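You operate a simulated robot arm through the tools that you are given. There is no shell and no other tool.

The job below is to be done with a simulated robot arm. You get a single attempt, and the scene is never put back.

## Task
Zero the width gauge on the 24 mm master ring.
Fine: set the size knob to 24 mm; leave the ring under the lever and the case open.
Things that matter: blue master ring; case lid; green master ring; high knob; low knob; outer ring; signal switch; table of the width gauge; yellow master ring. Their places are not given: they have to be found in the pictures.

The check looks at the end state, three seconds after you hand in, the way a careful person would. Anything else that was tipped, shoved, dropped, spilled or broken makes it a failure.

## Robot
A 6-joint arm with a two-finger gripper, fixed in place. Base frame: the origin is at the foot of the arm, x ahead of it, y to its left, z up; the work surface is at about z = 0.88. Readings come in m, degrees, newtons and seconds.
Its first joint turns from -166.0 to 166.0 degrees. Payload 2.45 kg.
The TCP is the grasp point between the finger pads, 0.02 m short of the fingertips. In the tool frame z runs along the fingers and y along their closing line. The gripper opens to 0.14 m. The gripper's body begins 0.168 m behind the TCP.
Orientation is told as [roll, pitch, yaw] about the base's x, y, z axes, in that order, counted from this pose: with the fingers straight down and closing along the base's y, the tool's x points along the base's -x, its y along +y and its z along -z.

## Interface
- The arm moves only by the tool step_arm. Its argument "commands" is a list of rows, each a list of 3 entries, a list of its own where there are three numbers: the shift along the tool's x, y, z in m, then the turn, a rotation vector about the tool's x, y, z in rad, then the opening, from 0 (shut) to 1 (fully open). In form: [[[tx, ty, tz], [ax, ay, az], fingers], ...]. A call has 1 to 20 rows; each row shifts and turns the commanded pose from where the row before left it, along the tool's axes as they then stand. Each row takes 0.2 s and may step no farther than 0.05 m and 8.6 degrees from the row before; otherwise, or with a gripper value out of range, the whole call is refused. Where a pose cannot be reached the arm comes as near as it can. A force on the tool above 90 N (or 10 N above the force at the start of the call, whichever is more), or a blocked arm, ends the call early, and 0.2 s more pass. Each finger travels about 0.045 m/s and halts on what it meets, pressing with about 33 N; the grip force reading is that of the motor and also rises with nothing between the fingers. The clock runs only during rows and for 0.2 s after the last one: add rows that do not move to give the fingers time. It gives the time, the measured TCP pose, the force on the tool (base axes), the opening and the grip force at its end, in the units of the frame above (readings bear some noise), with the torque about the TCP (base axes, N m) and any sound that the robot's microphone picked up.
- Cameras (640 x 400 px; columns grow to the right, rows downward): "scene" is fixed at [0.2198, 0.4996, 1.6806]; the picture's right is [-0.19, -0.98, 0.00], its down [-0.66, 0.13, -0.74] and it looks along [0.72, -0.14, -0.68] (base axes); focal length 321 px, centre (320, 200). "wrist" rides on the gripper at [0.078, 0.011, -0.209] in the tool frame; the picture's right is [-0.14, 0.99, 0.00], its down [-0.92, -0.13, -0.37] and it looks along [-0.36, -0.05, 0.93] (tool axes); focal length 280 px, centre (320, 200).
- camera(camera): a new picture of that camera. No time passes.
- probe_pixels(camera, pixels): for up to 12 pixels [column, row] of the newest picture of that camera ("zoom" is the newest enlarged one), the place [x, y, z] in the base frame of the surface seen there, good to about 0.002 m. No time passes.
- enlarge(camera, box): a new picture of the part [left, top, right, bottom] of that camera's present view, enlarged. No time passes.
- hand_in(): hands the job in; it is judged then, once.

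Leave the gripper open and the arm clear of the work at the hand-in unless told otherwise.

The tools are called after ">>>" as a command line: name --argument value ..., lists and objects as JSON in quotes. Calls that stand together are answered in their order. step_arm: Moves the arm, as the interface text tells. Its arguments: {"type":"object","properties":{"commands":{"type":"array"}},"required":["commands"]} The other tools are called the same way: camera (camera) takes a picture; probe_pixels (camera, pixels) gives the place of the surface under pixels of a picture; enlarge (camera, box) takes an enlarged picture of a part of a camera's view; hand_in () hands the job in.

At the start:

```text
time: 0.0
tcp_pos: [0.477, 0.3036, 1.4661]
orientation: [0.0, -0.1, 0.0]
contact_force: [-0.6, 1.2, -0.5]
ft_torque: [0.01, -0.01, -0.03]
width: 0.14
gripper_force: 0.1
```

scene: 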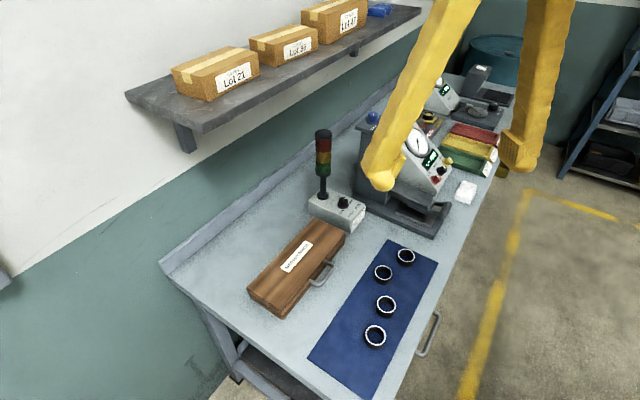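
wrist: 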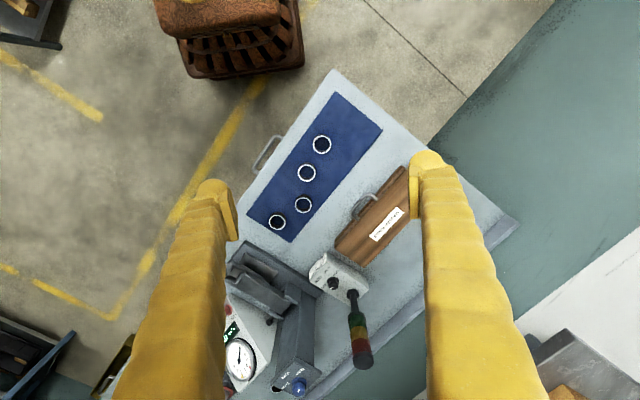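

I see a bench with a wooden case near (297,268), a blue mat with four rings, a gauge station near (410,180), and a signal tower box near (338,205). I'll enlarge several regions to read the details.

>>> enlarge --camera "scene" --box '[300, 60, 540, 250]'

>>> enlarge --camera "scene" --box '[220, 180, 460, 380]'

>>> enlarge --camera "wrist" --box '[210, 230, 450, 400]'

>>> enlarge --camera "wrist" --box '[230, 70, 450, 260]'

```text
2.11 times, centred on (420, 155) of scene
```

zoom: 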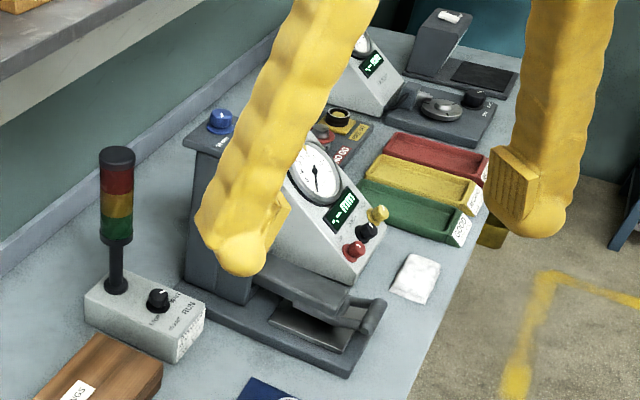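

```text
2.00 times, centred on (340, 280) of scene
```

zoom: 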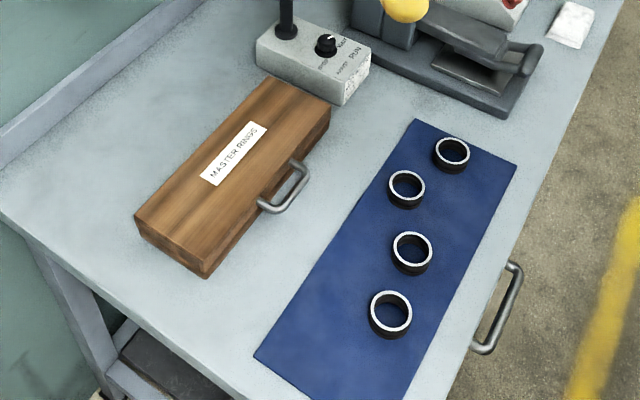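

```text
2.35 times, centred on (330, 315) of wrist
```

zoom: 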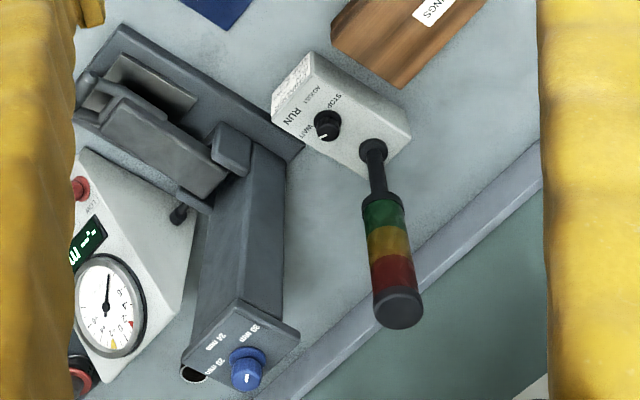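

```text
2.11 times, centred on (340, 165) of wrist
```

zoom: 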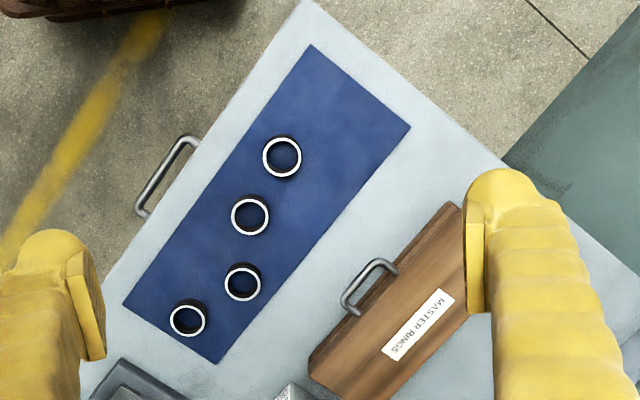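

The gauge has a lever at scene (415,205), a blue size knob at wrist (301,386) and coloured knobs on its face. I'll probe several points to map the bench.

>>> probe_pixels --camera "scene" --pixels '[[406, 256], [383, 273], [386, 305], [375, 336], [297, 258], [327, 275], [343, 203], [323, 190], [373, 118], [435, 160], [444, 172], [437, 180]]'

>>> probe_pixels --camera "wrist" --pixels '[[301, 384], [333, 284], [240, 360], [232, 330], [255, 265], [265, 290], [290, 265], [308, 345], [340, 75], [520, 220], [350, 290], [372, 222]]'

```text
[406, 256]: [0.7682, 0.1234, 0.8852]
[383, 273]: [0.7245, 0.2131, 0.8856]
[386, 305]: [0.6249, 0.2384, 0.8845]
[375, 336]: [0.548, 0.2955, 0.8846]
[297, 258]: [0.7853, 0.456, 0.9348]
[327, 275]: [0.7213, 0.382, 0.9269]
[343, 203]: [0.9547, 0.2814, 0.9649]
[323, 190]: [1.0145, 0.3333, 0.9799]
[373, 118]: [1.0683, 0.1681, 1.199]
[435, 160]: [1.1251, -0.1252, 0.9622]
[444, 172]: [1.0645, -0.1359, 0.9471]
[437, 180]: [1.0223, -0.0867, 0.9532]
```

```text
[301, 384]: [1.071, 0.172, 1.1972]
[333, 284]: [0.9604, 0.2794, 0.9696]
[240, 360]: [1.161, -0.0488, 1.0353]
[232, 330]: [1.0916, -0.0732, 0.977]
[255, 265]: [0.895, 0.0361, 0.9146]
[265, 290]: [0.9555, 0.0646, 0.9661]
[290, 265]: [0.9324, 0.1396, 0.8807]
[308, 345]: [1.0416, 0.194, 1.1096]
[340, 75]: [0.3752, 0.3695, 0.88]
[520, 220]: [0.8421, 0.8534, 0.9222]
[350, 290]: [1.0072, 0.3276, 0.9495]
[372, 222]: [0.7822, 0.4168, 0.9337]
```

Blue knob is at about (1.07,0.17,1.20), the face knobs near (1.06,-0.13,0.95). I'll move the arm sideways to y≈-0.05 so both cameras see the gauge, watching for reach.

>>> step_arm --commands '[[[-0.005, -0.044, 0.0], [0, 0, 0], 1], [[-0.005, -0.044, 0.0], [0, 0, 0], 1], [[-0.005, -0.044, 0.0], [0, 0, 0], 1], [[-0.005, -0.044, 0.0], [0, 0, 0], 1], [[-0.005, -0.044, 0.0], [0, 0, 0], 1], [[-0.005, -0.044, 0.0], [0, 0, 0], 1], [[-0.005, -0.044, 0.0], [0, 0, 0], 1], [[-0.005, -0.044, 0.0], [0, 0, 0], 1]]'

>>> camera --camera "wrist"

>>> camera --camera "scene"

```text
time: 1.8
tcp_pos: [0.5178, -0.0485, 1.4637]
orientation: [0.0, 0.0, 0.0]
contact_force: [0.4, -0.6, 0.4]
ft_torque: [-0.03, 0.0, 0.03]
width: 0.1399
gripper_force: 0.1
```

```text
taken
```

wrist: 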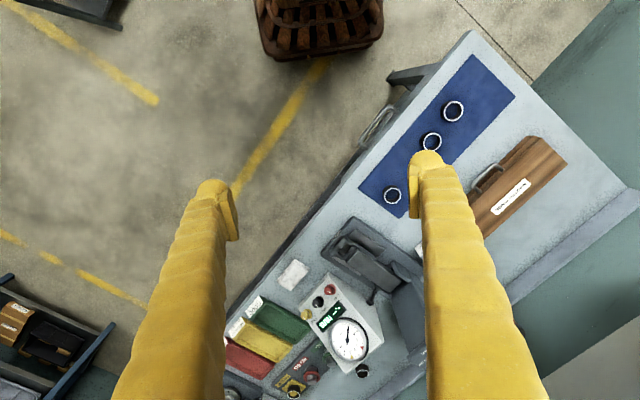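

```text
taken
```

scene: 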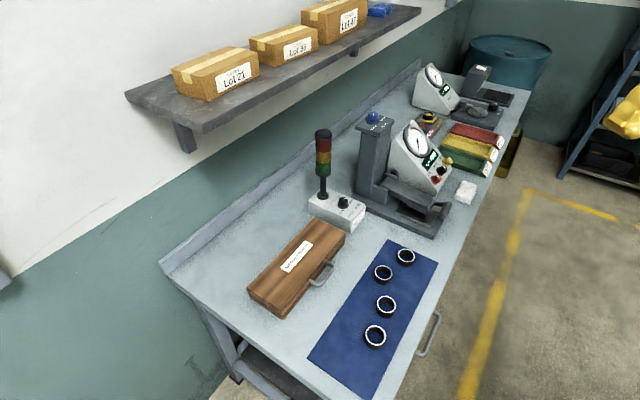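

The arm is clear of the scene view now. I'll enlarge the gauge and its surroundings from both cameras.

>>> enlarge --camera "scene" --box '[340, 100, 480, 245]'

>>> enlarge --camera "scene" --box '[400, 50, 530, 180]'

>>> enlarge --camera "wrist" --box '[220, 210, 440, 400]'

>>> enlarge --camera "scene" --box '[300, 120, 380, 240]'

```text
2.76 times, centred on (410, 172) of scene
```

zoom: 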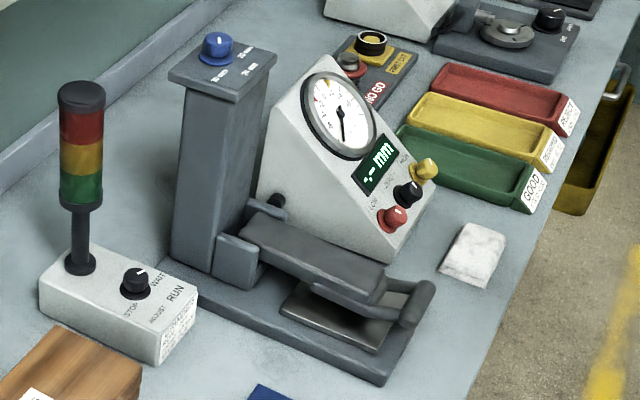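

```text
3.08 times, centred on (465, 115) of scene
```

zoom: 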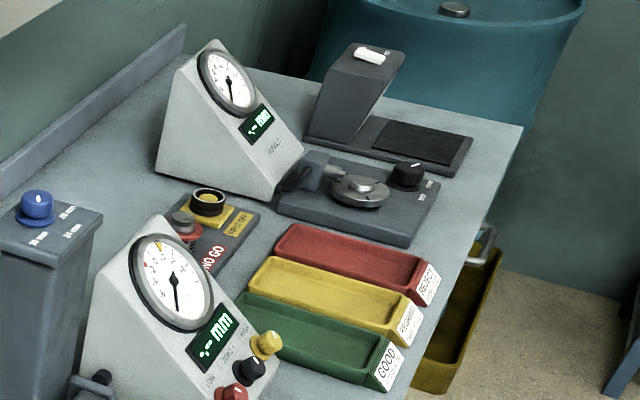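

```text
2.11 times, centred on (330, 305) of wrist
```

zoom: 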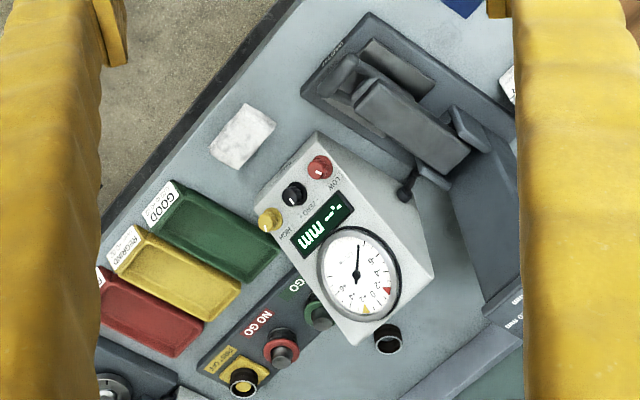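

```text
3.33 times, centred on (340, 180) of scene
```

zoom: 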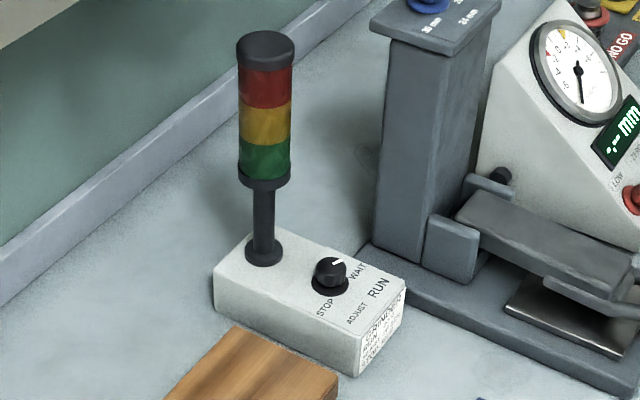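

The signal box has STOP/ADJUST/RUN/WAIT positions and a card on its front at about scene (352,222). The face knobs are red LOW, black ZERO, yellow HIGH. I'll zoom hard on the card, the knob labels, the size knob, and the dial.

>>> enlarge --camera "scene" --box '[325, 190, 375, 232]'

>>> enlarge --camera "scene" --box '[355, 105, 405, 137]'

>>> enlarge --camera "scene" --box '[398, 115, 458, 195]'

>>> enlarge --camera "scene" --box '[380, 170, 460, 245]'

```text
9.52 times, centred on (350, 211) of scene
```

zoom: 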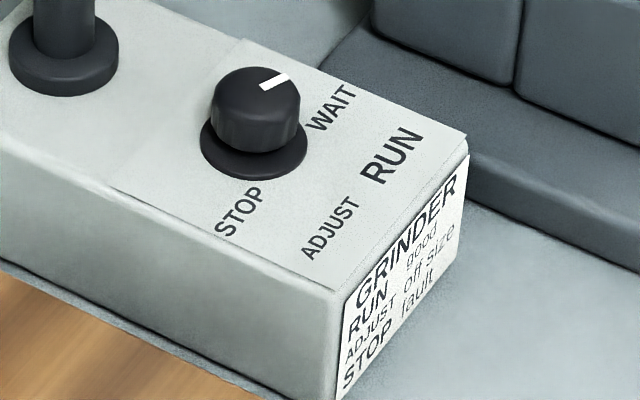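

```text
12.50 times, centred on (380, 121) of scene
```

zoom: 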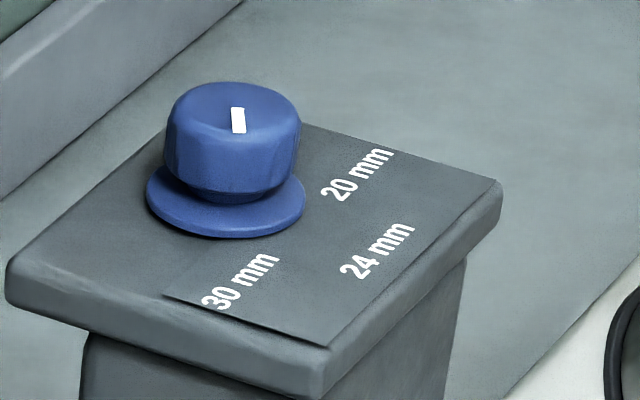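

```text
5.00 times, centred on (428, 155) of scene
```

zoom: 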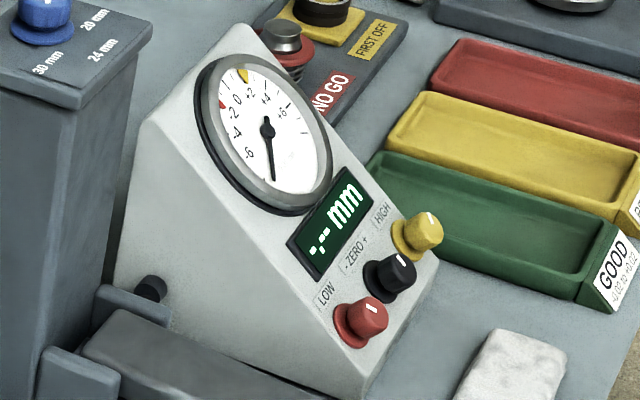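

```text
5.33 times, centred on (420, 208) of scene
```

zoom: 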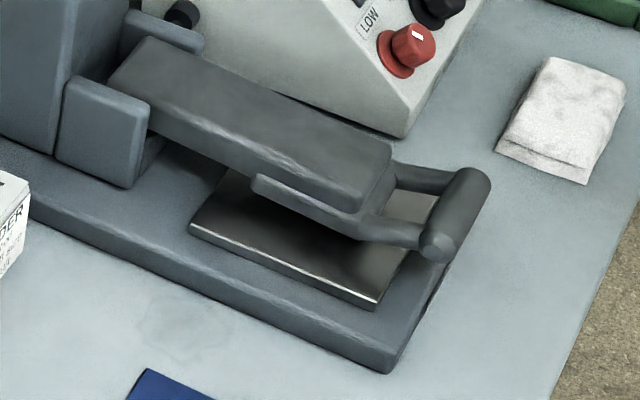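

The card reads "GRINDER: RUN good / ADJUST off size / STOP fault", so the signal switch isn't part of zeroing and stays where it is. The dial has low/high markers which I must leave alone; only the black ZERO knob is to be turned. Now zoom on the case and rings.

>>> enlarge --camera "scene" --box '[240, 210, 350, 325]'

>>> enlarge --camera "scene" --box '[300, 240, 345, 295]'

>>> enlarge --camera "scene" --box '[355, 240, 425, 355]'

>>> enlarge --camera "wrist" --box '[440, 120, 600, 260]'

```text
3.48 times, centred on (295, 268) of scene
```

zoom: 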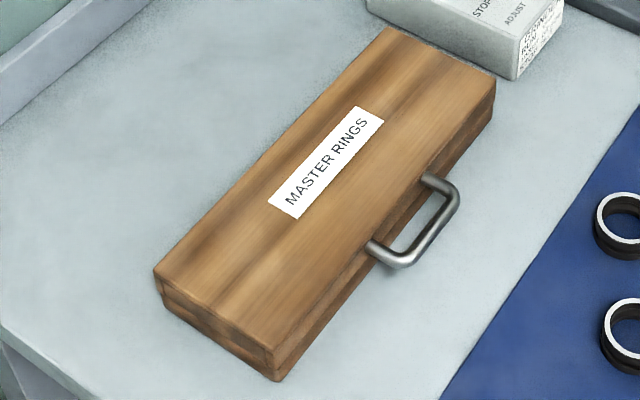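

```text
7.27 times, centred on (322, 268) of scene
```

zoom: 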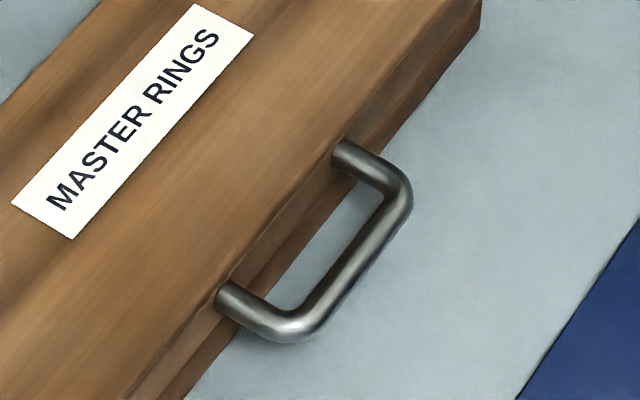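

```text
3.48 times, centred on (390, 298) of scene
```

zoom: 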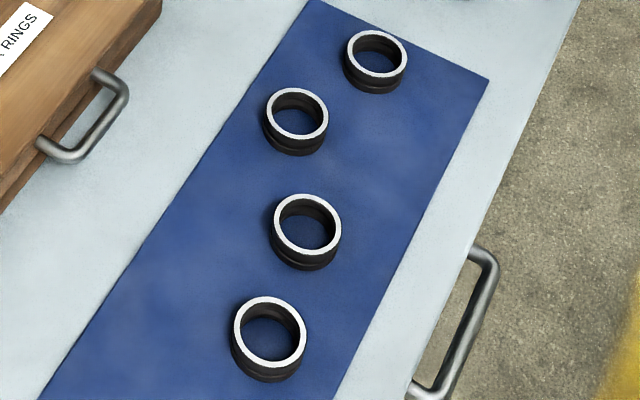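

```text
2.86 times, centred on (520, 190) of wrist
```

zoom: 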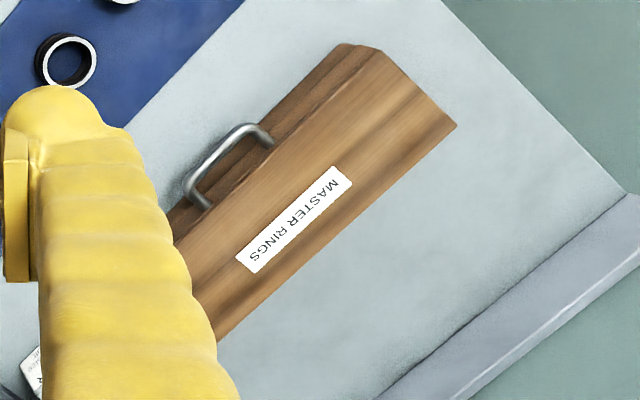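

The case's lid carries a bow handle projecting forward. I'll enlarge the case in the scene view again and then probe its corners, seam and handle.

>>> enlarge --camera "scene" --box '[240, 210, 350, 325]'

>>> probe_pixels --camera "zoom" --pixels '[[390, 33], [490, 80], [278, 345], [158, 272], [278, 375], [165, 300], [490, 115], [430, 178], [453, 195], [430, 235], [403, 262], [373, 245]]'

```text
3.48 times, centred on (295, 268) of scene
```

zoom: 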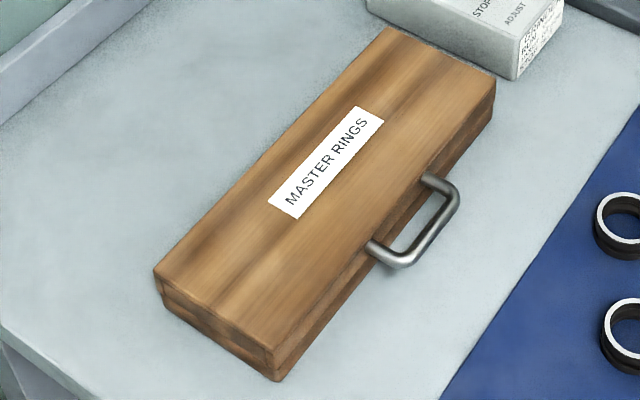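

```text
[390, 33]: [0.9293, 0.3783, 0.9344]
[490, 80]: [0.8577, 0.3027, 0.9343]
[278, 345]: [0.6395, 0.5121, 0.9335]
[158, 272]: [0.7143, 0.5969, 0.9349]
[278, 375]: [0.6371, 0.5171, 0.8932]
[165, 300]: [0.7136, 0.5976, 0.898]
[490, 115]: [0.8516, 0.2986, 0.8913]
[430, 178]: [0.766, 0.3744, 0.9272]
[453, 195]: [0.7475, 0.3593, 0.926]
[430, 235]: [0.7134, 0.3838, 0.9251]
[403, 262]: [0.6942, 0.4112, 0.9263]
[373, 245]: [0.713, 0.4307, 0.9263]
```

Case top is z≈0.934, about 0.30 × 0.104 m, long axis about -45° in the base frame, handle bar about 0.04 m in front of the lid. Now I'll map the gauge's table and lever.

>>> enlarge --camera "scene" --box '[380, 170, 460, 245]'

>>> probe_pixels --camera "zoom" --pixels '[[145, 45], [110, 85], [360, 205], [390, 150], [260, 185], [375, 230], [467, 180], [437, 245], [380, 300], [195, 228], [385, 365], [300, 250]]'

>>> probe_pixels --camera "zoom" --pixels '[[230, 175], [410, 210], [425, 200], [340, 195], [300, 180], [100, 180], [125, 115], [90, 85], [400, 175], [300, 135], [180, 12], [160, 30]]'

```text
5.33 times, centred on (420, 208) of scene
```

zoom: 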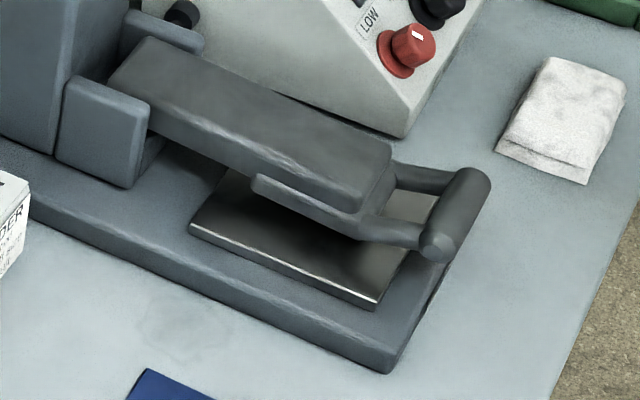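

```text
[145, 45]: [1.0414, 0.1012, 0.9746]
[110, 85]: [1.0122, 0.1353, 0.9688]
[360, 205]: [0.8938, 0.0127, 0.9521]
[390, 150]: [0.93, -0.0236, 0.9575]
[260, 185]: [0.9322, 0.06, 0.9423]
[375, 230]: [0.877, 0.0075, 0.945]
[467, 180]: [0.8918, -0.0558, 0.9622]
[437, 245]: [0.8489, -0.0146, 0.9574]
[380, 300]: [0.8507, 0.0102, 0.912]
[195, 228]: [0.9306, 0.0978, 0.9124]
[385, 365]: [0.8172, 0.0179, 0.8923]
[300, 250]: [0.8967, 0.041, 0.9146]
```

```text
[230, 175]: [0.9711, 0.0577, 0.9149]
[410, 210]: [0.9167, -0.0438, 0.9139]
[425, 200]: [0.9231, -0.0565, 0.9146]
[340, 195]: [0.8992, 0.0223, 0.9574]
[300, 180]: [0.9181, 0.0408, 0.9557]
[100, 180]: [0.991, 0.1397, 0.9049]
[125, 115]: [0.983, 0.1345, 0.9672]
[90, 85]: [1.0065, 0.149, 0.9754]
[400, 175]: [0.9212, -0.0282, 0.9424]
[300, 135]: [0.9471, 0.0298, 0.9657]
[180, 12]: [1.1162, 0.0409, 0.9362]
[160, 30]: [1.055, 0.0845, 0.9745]
```

Everything on the bench sits at 45°. The table top is z≈0.9146, the lever's tip underside about 0.02–0.025 m above it, with a bow handle at its end near (0.87,-0.035,0.96). I'll move the arm over toward (0.85,0.10,1.35) for a close look at the size knob and to test reach.

>>> step_arm --commands '[[[-0.0415, 0.0186, 0.0142], [0, 0, 0], 1], [[-0.0415, 0.0186, 0.0142], [0, 0, 0], 1], [[-0.0415, 0.0186, 0.0142], [0, 0, 0], 1], [[-0.0415, 0.0186, 0.0142], [0, 0, 0], 1], [[-0.0415, 0.0186, 0.0142], [0, 0, 0], 1], [[-0.0415, 0.0186, 0.0142], [0, 0, 0], 1], [[-0.0415, 0.0186, 0.0142], [0, 0, 0], 1], [[-0.0415, 0.0186, 0.0142], [0, 0, 0], 1]]'

>>> camera --camera "wrist"

>>> camera --camera "scene"

```text
time: 3.6
tcp_pos: [0.8476, 0.0997, 1.3518]
orientation: [-0.1, -0.2, 0.1]
contact_force: [-0.2, -0.6, 1.5]
ft_torque: [-0.02, -0.11, 0.02]
width: 0.1401
gripper_force: 0.1
```

```text
taken
```

wrist: 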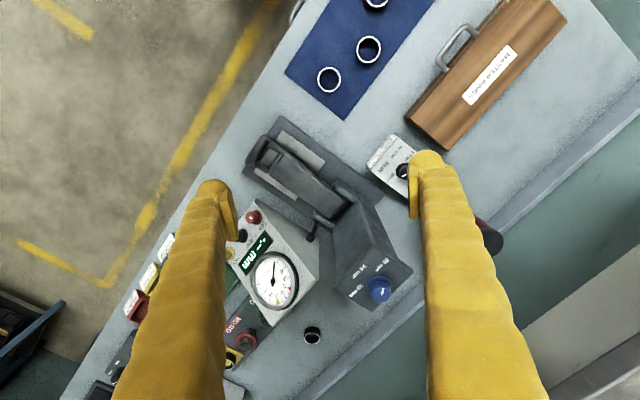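

```text
taken
```

scene: 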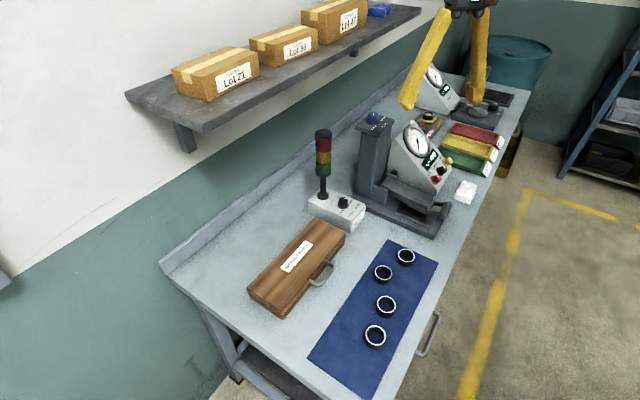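

There's also a dark ring behind the gauge at wrist (312,335). I'll zoom on the size knob, dial face and that ring.

>>> enlarge --camera "wrist" --box '[330, 240, 420, 310]'

>>> enlarge --camera "wrist" --box '[225, 195, 330, 310]'

>>> enlarge --camera "wrist" --box '[215, 290, 345, 380]'

>>> enlarge --camera "wrist" --box '[230, 110, 370, 250]'

```text
5.71 times, centred on (375, 275) of wrist
```

zoom: 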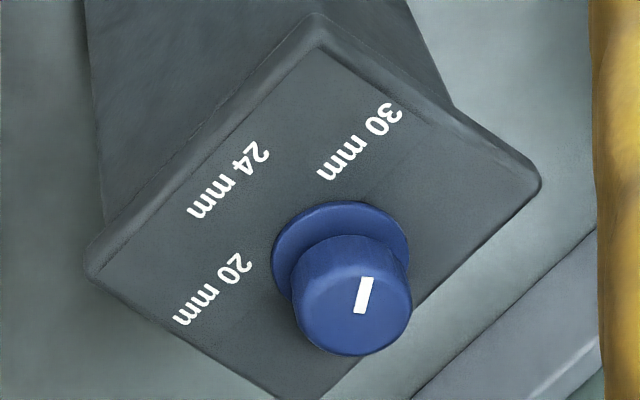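

```text
3.48 times, centred on (278, 252) of wrist
```

zoom: 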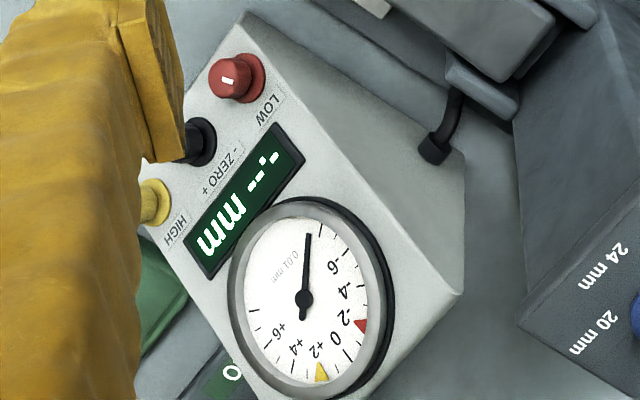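

```text
4.44 times, centred on (280, 335) of wrist
```

zoom: 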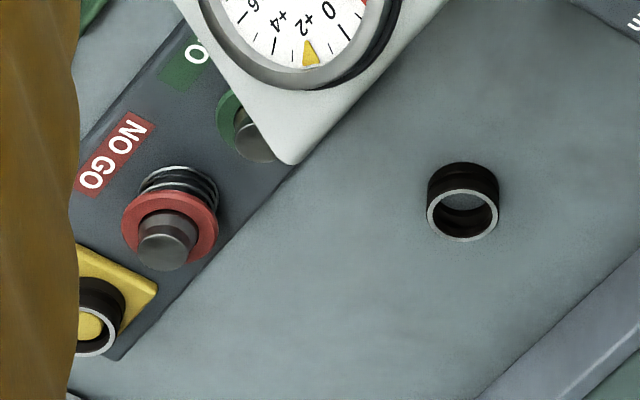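

```text
2.86 times, centred on (300, 180) of wrist
```

zoom: 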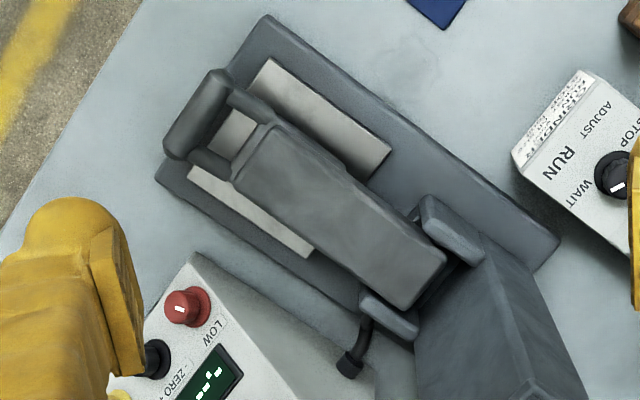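

Size knob's white mark currently points at 30 mm; 24 mm lies about 60–70° counter-clockwise seen from above. I'll zoom and probe the size knob precisely, then the face knobs.

>>> enlarge --camera "wrist" --box '[330, 240, 420, 310]'

>>> probe_pixels --camera "zoom" --pixels '[[353, 305], [300, 310], [408, 305], [353, 350], [365, 280], [358, 312], [275, 235], [400, 225], [358, 142], [228, 182], [213, 290], [335, 203]]'

>>> enlarge --camera "scene" --box '[418, 142, 462, 190]'

```text
5.71 times, centred on (375, 275) of wrist
```

zoom: 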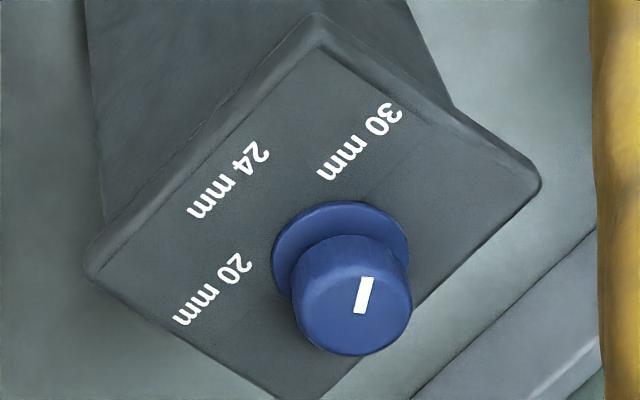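

```text
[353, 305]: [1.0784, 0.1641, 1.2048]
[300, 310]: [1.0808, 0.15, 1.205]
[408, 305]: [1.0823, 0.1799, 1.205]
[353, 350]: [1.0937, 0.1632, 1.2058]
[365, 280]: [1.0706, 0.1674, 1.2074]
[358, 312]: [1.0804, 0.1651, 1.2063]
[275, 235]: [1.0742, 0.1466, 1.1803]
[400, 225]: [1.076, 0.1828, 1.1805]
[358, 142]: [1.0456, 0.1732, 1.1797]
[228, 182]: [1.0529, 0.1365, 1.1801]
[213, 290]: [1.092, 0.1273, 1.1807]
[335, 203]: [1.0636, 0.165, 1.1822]
```

```text
8.33 times, centred on (440, 166) of scene
```

zoom: 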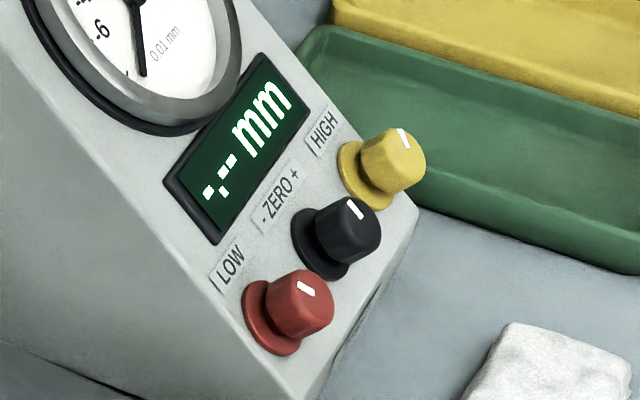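

The size knob is centred at about (1.081,0.165), top z=1.205, pointer at 165°; 24 mm is at 225°, so it needs +60° yaw. Now I probe the face knobs in this zoom.

>>> probe_pixels --camera "zoom" --pixels '[[305, 300], [310, 290], [245, 305], [330, 340], [353, 225], [357, 210], [298, 235], [405, 155], [405, 140], [345, 160], [280, 345], [330, 265]]'

>>> probe_pixels --camera "zoom" --pixels '[[230, 270], [280, 205], [325, 130], [315, 380], [415, 215], [300, 50], [200, 195], [100, 270], [405, 190], [340, 300], [365, 250], [380, 225]]'

```text
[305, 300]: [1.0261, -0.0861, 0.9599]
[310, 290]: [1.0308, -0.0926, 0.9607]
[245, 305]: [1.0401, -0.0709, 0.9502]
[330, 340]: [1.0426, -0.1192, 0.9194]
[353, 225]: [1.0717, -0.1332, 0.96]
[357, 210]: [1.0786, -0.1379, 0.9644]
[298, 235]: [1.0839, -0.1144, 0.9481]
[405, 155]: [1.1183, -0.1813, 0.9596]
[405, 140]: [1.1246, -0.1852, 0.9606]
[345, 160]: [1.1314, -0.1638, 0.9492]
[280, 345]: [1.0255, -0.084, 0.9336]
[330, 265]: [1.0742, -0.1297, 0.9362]
```

```text
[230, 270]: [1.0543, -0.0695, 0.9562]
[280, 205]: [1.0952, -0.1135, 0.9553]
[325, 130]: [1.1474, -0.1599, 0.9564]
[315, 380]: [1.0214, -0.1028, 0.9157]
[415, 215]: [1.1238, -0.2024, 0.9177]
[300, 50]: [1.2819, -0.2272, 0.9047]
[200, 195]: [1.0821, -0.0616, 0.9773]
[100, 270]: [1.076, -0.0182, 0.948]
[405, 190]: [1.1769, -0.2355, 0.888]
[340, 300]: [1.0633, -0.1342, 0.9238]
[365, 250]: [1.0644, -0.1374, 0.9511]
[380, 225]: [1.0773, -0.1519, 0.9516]
```

Face knobs: red (1.027,-0.088), black ZERO (1.073,-0.134), yellow (1.119,-0.182), tops z≈0.96, spaced 0.065 m. Before moving farther I'll probe the shelf and the signal tower top to keep clear of them.

>>> probe_pixels --camera "scene" --pixels '[[195, 130], [300, 80], [410, 15], [323, 135], [370, 118], [362, 125], [392, 123], [380, 135], [270, 150], [230, 225], [160, 262], [420, 70]]'

>>> enlarge --camera "scene" --box '[380, 0, 520, 120]'

```text
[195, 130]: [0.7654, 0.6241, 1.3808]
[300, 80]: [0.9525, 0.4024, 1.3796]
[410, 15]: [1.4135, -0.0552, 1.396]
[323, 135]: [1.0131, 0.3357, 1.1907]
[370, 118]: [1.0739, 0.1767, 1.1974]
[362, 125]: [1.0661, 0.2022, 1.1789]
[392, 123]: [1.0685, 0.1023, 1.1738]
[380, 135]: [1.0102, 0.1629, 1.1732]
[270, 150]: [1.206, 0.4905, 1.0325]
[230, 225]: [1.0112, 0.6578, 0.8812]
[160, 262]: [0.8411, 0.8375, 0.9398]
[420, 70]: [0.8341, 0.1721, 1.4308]
```

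```text
3.33 times, centred on (450, 60) of scene
```

zoom: 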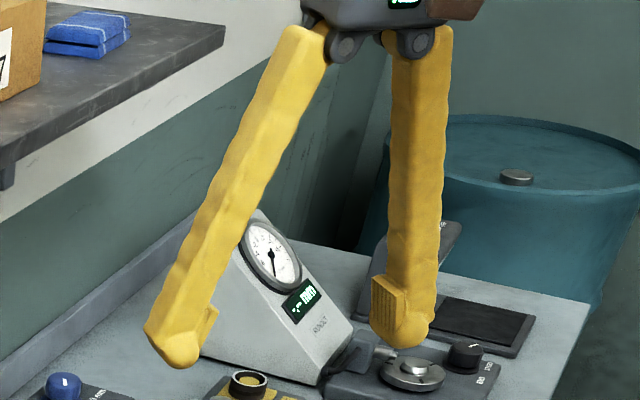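

The shelf edge runs along x+y≈1.357 at z≈1.38, only ~0.08 m behind the size knob, so I'll lean the tool back by 25° (fingers pointing away from the base). I'll yaw +15°, pitch -25°, narrow the fingers to ~0.06 m and go above the size knob at z≈1.27.

>>> step_arm --commands '[[[0, 0, 0], [0, 0, -0.1309], 0.43], [[0, 0, 0], [0, 0, -0.1309], 0.43], [[0, 0, 0], [0, -0.1454, 0], 0.43], [[0, 0, 0], [0, -0.1454, 0], 0.43], [[0, 0, 0], [0, -0.1454, 0], 0.43], [[-0.03083, 0.00045, 0.02942], [0, 0, 0], 0.43], [[-0.03083, 0.00045, 0.02942], [0, 0, 0], 0.43], [[-0.03083, 0.00045, 0.02942], [0, 0, 0], 0.43], [[-0.03083, 0.00045, 0.02942], [0, 0, 0], 0.43], [[-0.03083, 0.00045, 0.02942], [0, 0, 0], 0.43], [[-0.03083, 0.00045, 0.02942], [0, 0, 0], 0.43]]'

>>> camera --camera "wrist"

>>> camera --camera "scene"

```text
time: 6.0
tcp_pos: [1.0836, 0.1647, 1.2744]
orientation: [-0.1, -25.2, 15.0]
contact_force: [0.7, -0.1, 0.1]
ft_torque: [-0.05, -0.01, 0.02]
width: 0.0603
gripper_force: 0.1
```

```text
taken
```

wrist: 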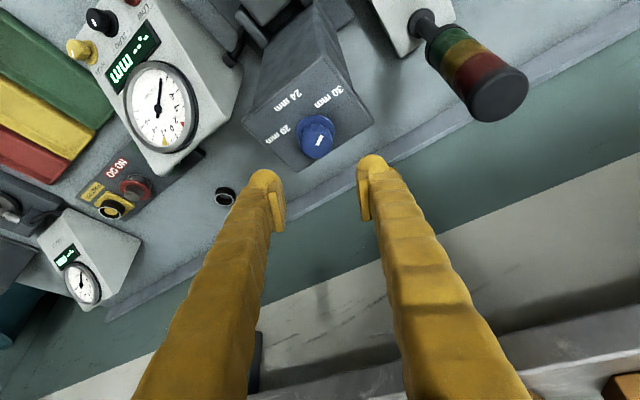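

```text
taken
```

scene: 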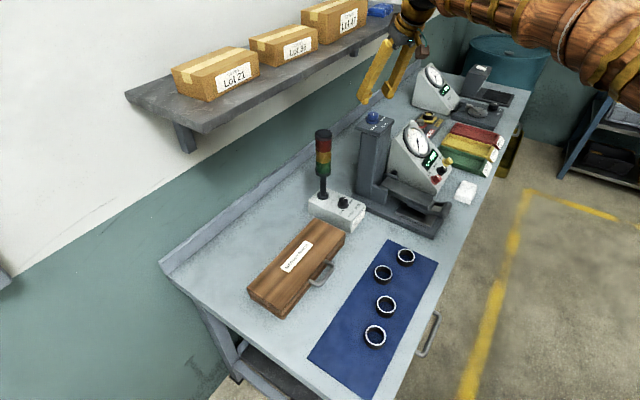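

It reached (1.0836,0.1647,1.2744). The knob appears at wrist (317,137) between the fingers. I'll enlarge and re-probe the knob for an exact centre.

>>> enlarge --camera "wrist" --box '[260, 75, 380, 175]'

>>> probe_pixels --camera "wrist" --pixels '[[317, 137], [304, 140], [332, 140], [318, 156], [316, 118], [300, 130], [333, 130], [318, 145], [310, 137], [325, 137]]'

```text
4.00 times, centred on (320, 125) of wrist
```

zoom: 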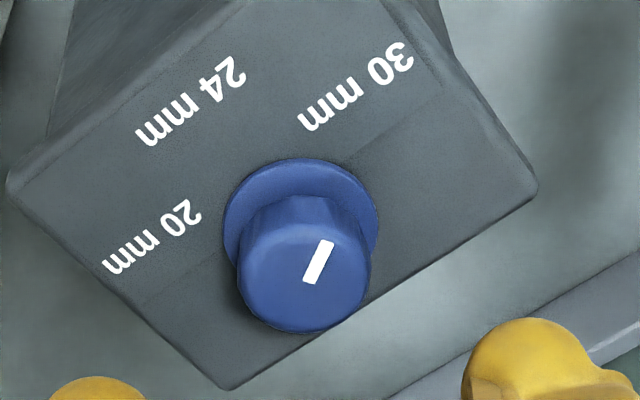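

```text
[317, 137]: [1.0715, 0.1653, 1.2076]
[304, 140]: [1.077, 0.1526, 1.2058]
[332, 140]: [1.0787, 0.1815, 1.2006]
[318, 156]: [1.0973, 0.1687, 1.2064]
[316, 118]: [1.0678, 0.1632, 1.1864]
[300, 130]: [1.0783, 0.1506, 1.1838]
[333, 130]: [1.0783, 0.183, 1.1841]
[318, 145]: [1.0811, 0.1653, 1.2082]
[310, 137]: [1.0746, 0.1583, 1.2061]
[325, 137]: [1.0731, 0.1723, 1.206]
```

Knob centre ≈ (1.081,0.1645), top z=1.206, skirt z≈1.185. I'll go down about 0.03 m first and read the pose again.

>>> step_arm --commands '[[[0.0072, 0.0003, 0.0132], [0, 0, 0], 0.43], [[0.0063, 0, 0.0136], [0, 0, 0], 0.43], [[0, 0, 0], [0, 0, 0], 0.43]]'

>>> step_arm --commands '[[[0, 0, 0], [0, 0, 0], 0.43]]'

>>> camera --camera "wrist"

```text
time: 6.8
tcp_pos: [1.0837, 0.1665, 1.2405]
orientation: [0.0, -25.0, 15.0]
contact_force: [-0.1, -0.9, 0.4]
ft_torque: [0.01, 0.05, 0.04]
width: 0.0603
gripper_force: 0.0
```

```text
time: 7.2
tcp_pos: [1.0831, 0.1656, 1.2408]
orientation: [-0.1, -25.1, 15.0]
contact_force: [0.3, -0.2, 0.7]
ft_torque: [0.01, 0.01, 0.0]
width: 0.0602
gripper_force: 0.0
```

```text
taken
```

wrist: 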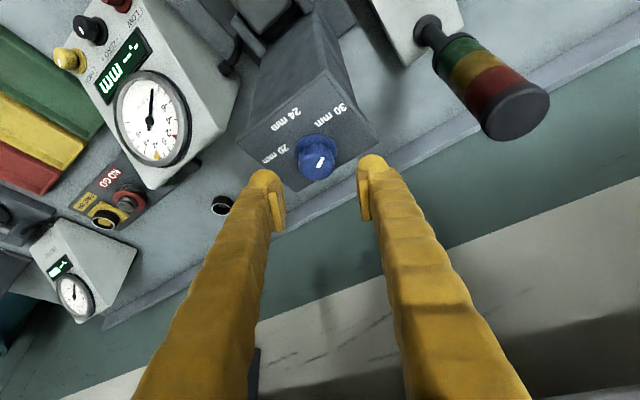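

TCP reads about (1.083,0.166,1.241). I'll descend to z≈1.211 centred on the knob and close on it.

>>> step_arm --commands '[[[0.0074, -0.0005, 0.0129], [0, 0, 0], 0.43], [[0.0074, -0.0004, 0.0129], [0, 0, 0], 0.43], [[0, 0, 0], [0, 0, 0], 0.43]]'

>>> enlarge --camera "wrist" --box '[240, 110, 400, 230]'

>>> enlarge --camera "scene" --box '[345, 90, 415, 140]'

```text
time: 8.0
tcp_pos: [1.0802, 0.1646, 1.2111]
orientation: [0.0, -24.9, 15.0]
contact_force: [-1.0, 0.5, -0.1]
ft_torque: [-0.02, 0.0, -0.02]
width: 0.0605
gripper_force: 0.1
```

```text
3.33 times, centred on (320, 170) of wrist
```

zoom: 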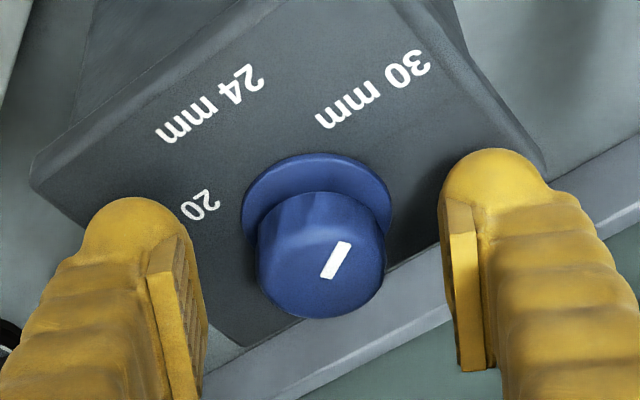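

```text
8.00 times, centred on (380, 115) of scene
```

zoom: 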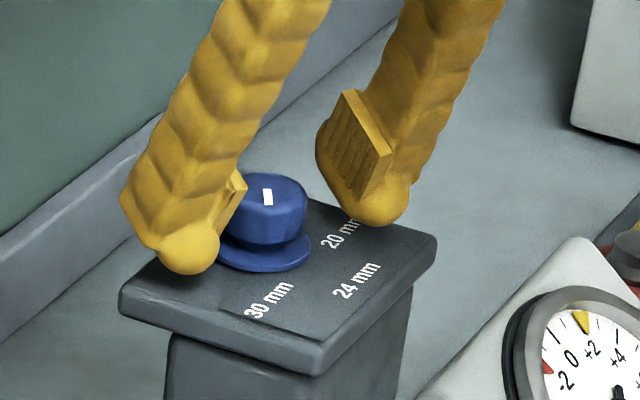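

The knob sits centred between the pads. I'll close the fingers on it.

>>> step_arm --commands '[[[0, 0, 0], [0, 0, 0], 0.1], [[0, 0, 0], [0, 0, 0], 0.1], [[0, 0, 0], [0, 0, 0], 0.1], [[0, 0, 0], [0, 0, 0], 0.1]]'

>>> enlarge --camera "wrist" --box '[240, 110, 400, 230]'

```text
time: 9.0
tcp_pos: [1.0807, 0.1644, 1.2114]
orientation: [0.0, -25.0, 14.9]
contact_force: [-2.2, 4.5, -0.5]
ft_torque: [0.07, 0.07, 0.04]
width: 0.031
gripper_force: 44.7
```

```text
3.33 times, centred on (320, 170) of wrist
```

zoom: 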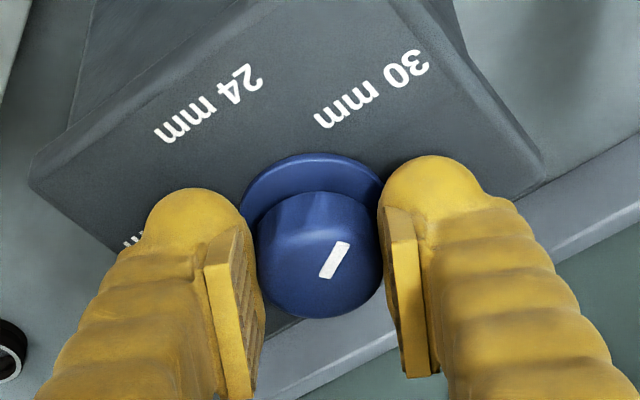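

Gripped at 0.031 m. I'll turn +30° about the vertical first and check that the knob follows.

>>> step_arm --commands '[[[0, 0, 0], [-0.0553, 0, -0.1186], 0.1], [[0, 0, 0], [-0.0553, 0, -0.1186], 0.1], [[0, 0, 0], [-0.0553, 0, -0.1186], 0.1], [[0, 0, 0], [-0.0553, 0, -0.1186], 0.1]]'

>>> enlarge --camera "wrist" --box '[240, 110, 400, 230]'

>>> camera --camera "scene"

```text
time: 10.0
tcp_pos: [1.0813, 0.1623, 1.2116]
orientation: [0.0, -25.1, 45.0]
contact_force: [28.3, -3.1, -0.2]
ft_torque: [0.11, -0.31, -0.11]
width: 0.0308
gripper_force: 44.6
```

```text
3.33 times, centred on (320, 170) of wrist
```

zoom: 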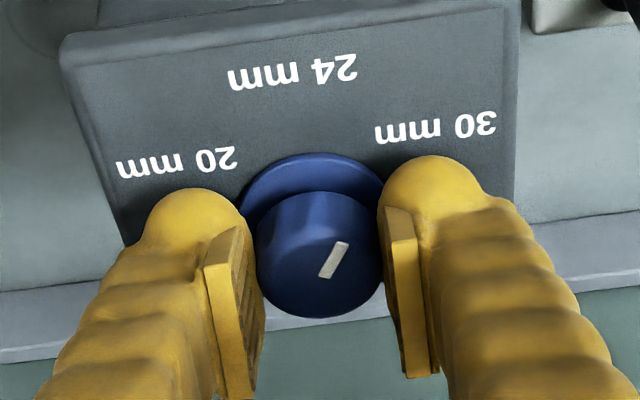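

```text
taken
```

scene: 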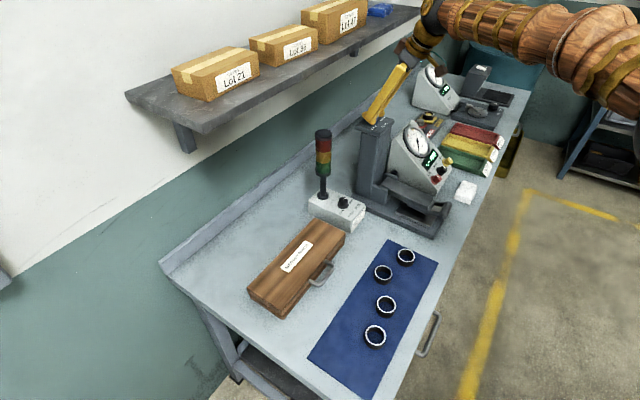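

The knob turns with the tool; there's a 28 N side load along +x, so I'll shift about 1 mm in +x to relieve it and turn the remaining 30°.

>>> step_arm --commands '[[[-0.00064, -0.0007, 0.0003], [0, 0, 0], 0.1], [[0, 0, 0], [-0.0553, 0, -0.1186], 0.1], [[0, 0, 0], [-0.0553, 0, -0.1186], 0.1], [[0, 0, 0], [-0.0553, 0, -0.1186], 0.1], [[0, 0, 0], [-0.0553, 0, -0.1186], 0.1]]'

>>> enlarge --camera "wrist" --box '[240, 110, 400, 230]'

>>> enlarge --camera "scene" --box '[345, 90, 415, 140]'

```text
time: 11.2
tcp_pos: [1.0831, 0.1624, 1.2107]
orientation: [-0.2, -25.0, 75.0]
contact_force: [48.5, -29.1, 4.5]
ft_torque: [-0.56, -0.44, -0.18]
width: 0.0309
gripper_force: 45.6
```

```text
3.33 times, centred on (320, 170) of wrist
```

zoom: 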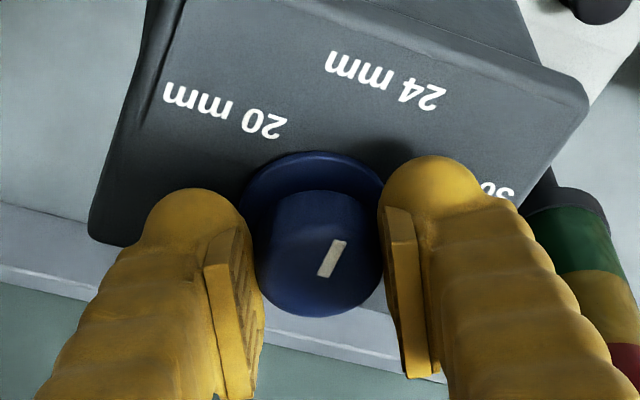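

```text
8.00 times, centred on (380, 115) of scene
```

zoom: 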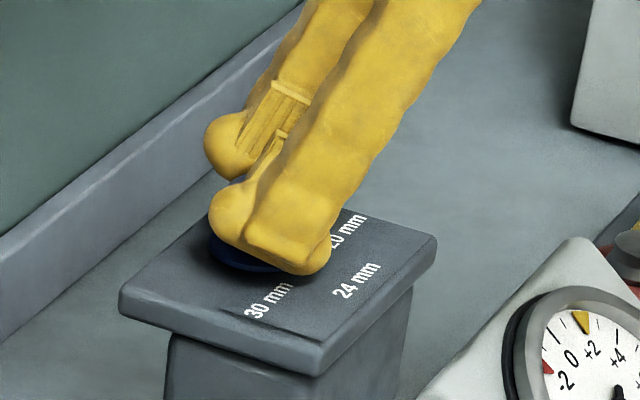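

Turned the full 60° with the pointer still fixed relative to the fingers; side load has grown to ~57 N so I release the knob now.

>>> step_arm --commands '[[[0, 0, 0], [0, 0, 0], 0.43], [[0, 0, 0], [0, 0, 0], 0.43], [[0, 0, 0], [0, 0, 0], 0.43]]'

>>> enlarge --camera "wrist" --box '[240, 110, 400, 230]'

```text
time: 12.0
tcp_pos: [1.0816, 0.1633, 1.2117]
orientation: [0.0, -25.0, 75.1]
contact_force: [1.1, -0.2, 0.0]
ft_torque: [-0.03, 0.0, 0.0]
width: 0.0601
gripper_force: 0.1
```

```text
3.33 times, centred on (320, 170) of wrist
```

zoom: 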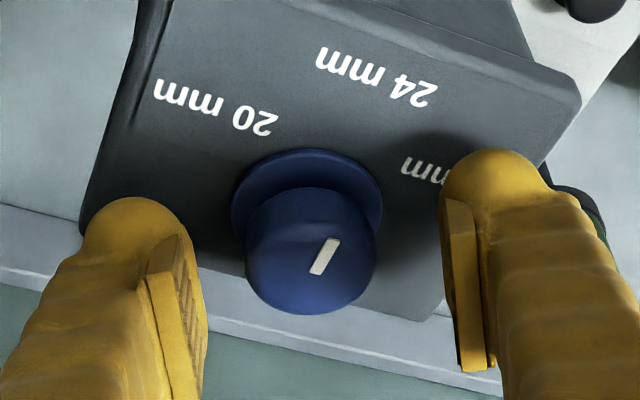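

Released with no load. I'll rise 0.10 m straight up and check the pointer.

>>> step_arm --commands '[[[-0.0169, 0, -0.03625], [0, 0, 0], 0.43], [[-0.0169, 0, -0.03625], [0, 0, 0], 0.43], [[-0.0085, 0, -0.0181], [0, 0, 0], 0.43]]'

>>> enlarge --camera "wrist" --box '[240, 60, 400, 180]'

>>> enlarge --camera "scene" --box '[345, 90, 415, 140]'

```text
time: 12.8
tcp_pos: [1.0822, 0.1651, 1.3114]
orientation: [-0.2, -25.0, 75.1]
contact_force: [0.6, 0.3, -0.5]
ft_torque: [0.0, 0.01, 0.0]
width: 0.0602
gripper_force: 0.1
```

```text
3.33 times, centred on (320, 120) of wrist
```

zoom: 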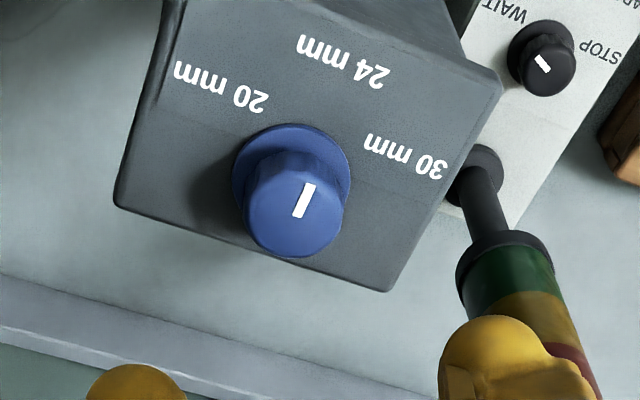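

```text
8.00 times, centred on (380, 115) of scene
```

zoom: 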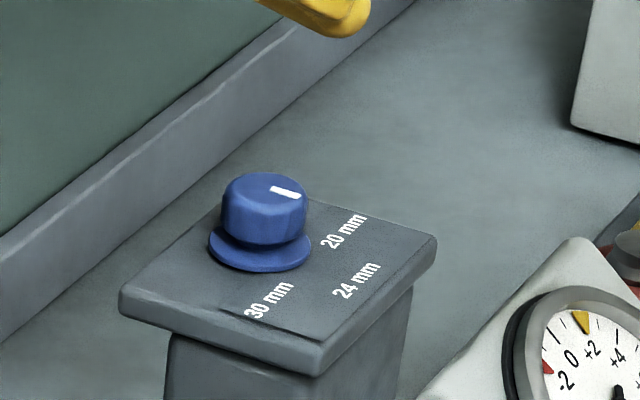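

The mark now points towards 24 mm. I'll verify the angle by probing the mark's ends.

>>> enlarge --camera "wrist" --box '[290, 95, 340, 140]'

```text
8.89 times, centred on (315, 118) of wrist
```

zoom: 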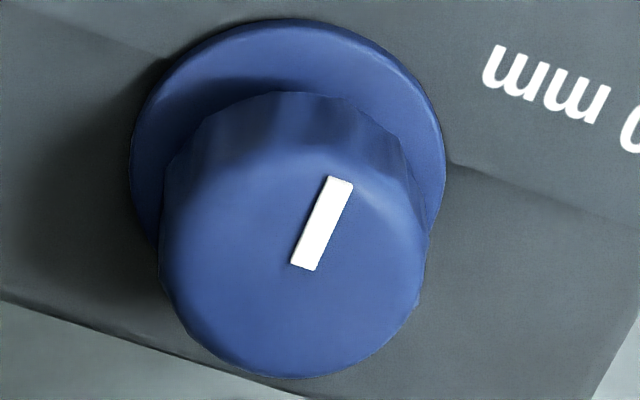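

>>> probe_pixels --camera "zoom" --pixels '[[303, 267], [340, 180], [302, 264], [339, 183], [170, 255], [418, 260], [290, 370], [285, 150]]'

```text
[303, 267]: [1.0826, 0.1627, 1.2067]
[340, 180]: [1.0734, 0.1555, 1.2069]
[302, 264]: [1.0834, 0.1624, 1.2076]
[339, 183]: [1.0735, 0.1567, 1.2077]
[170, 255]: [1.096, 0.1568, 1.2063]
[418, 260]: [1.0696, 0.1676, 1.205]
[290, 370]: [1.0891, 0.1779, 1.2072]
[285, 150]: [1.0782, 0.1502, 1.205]
```

By ray geometry the mark is at ≈226° (24 mm is 225°): the size knob is set. Next is the case: I'll back away, straighten the tool and start yawing toward -45° so the fingers close across the lid's handle bar.

>>> step_arm --commands '[[[0.01644, 0.03604, -0.01208], [0, 0, 0], 0.43], [[0.01644, 0.03604, -0.01208], [0, 0, 0], 0.43], [[0.01644, 0.03604, -0.01208], [0, 0, 0], 0.43], [[0.01644, 0.03604, -0.01208], [0, 0, 0], 0.43], [[0.01644, 0.03604, -0.01208], [0, 0, 0], 0.43], [[0, 0, 0], [0, 0.1454, 0], 0.43], [[0, 0, 0], [0, 0.1454, 0], 0.43], [[0, 0, 0], [0, 0.1454, 0], 0.43], [[0, 0, 0], [0, 0, 0.1309], 0.43], [[0, 0, 0], [0, 0, 0.1309], 0.43], [[0, 0, 0], [0, 0, 0.1309], 0.43], [[0, 0, 0], [0, 0, 0.1309], 0.43], [[0, 0, 0], [0, 0, 0.1309], 0.43], [[0, 0, 0], [0, 0, 0.1309], 0.43], [[0, 0, 0], [0, 0, 0.1309], 0.43], [[0, 0, 0], [0, 0, 0.1309], 0.43]]'

```text
time: 16.2
tcp_pos: [0.8801, 0.1139, 1.3308]
orientation: [0.0, -0.1, 14.9]
contact_force: [-0.5, 0.5, 0.2]
ft_torque: [0.03, 0.01, -0.01]
width: 0.0602
gripper_force: 0.1
```

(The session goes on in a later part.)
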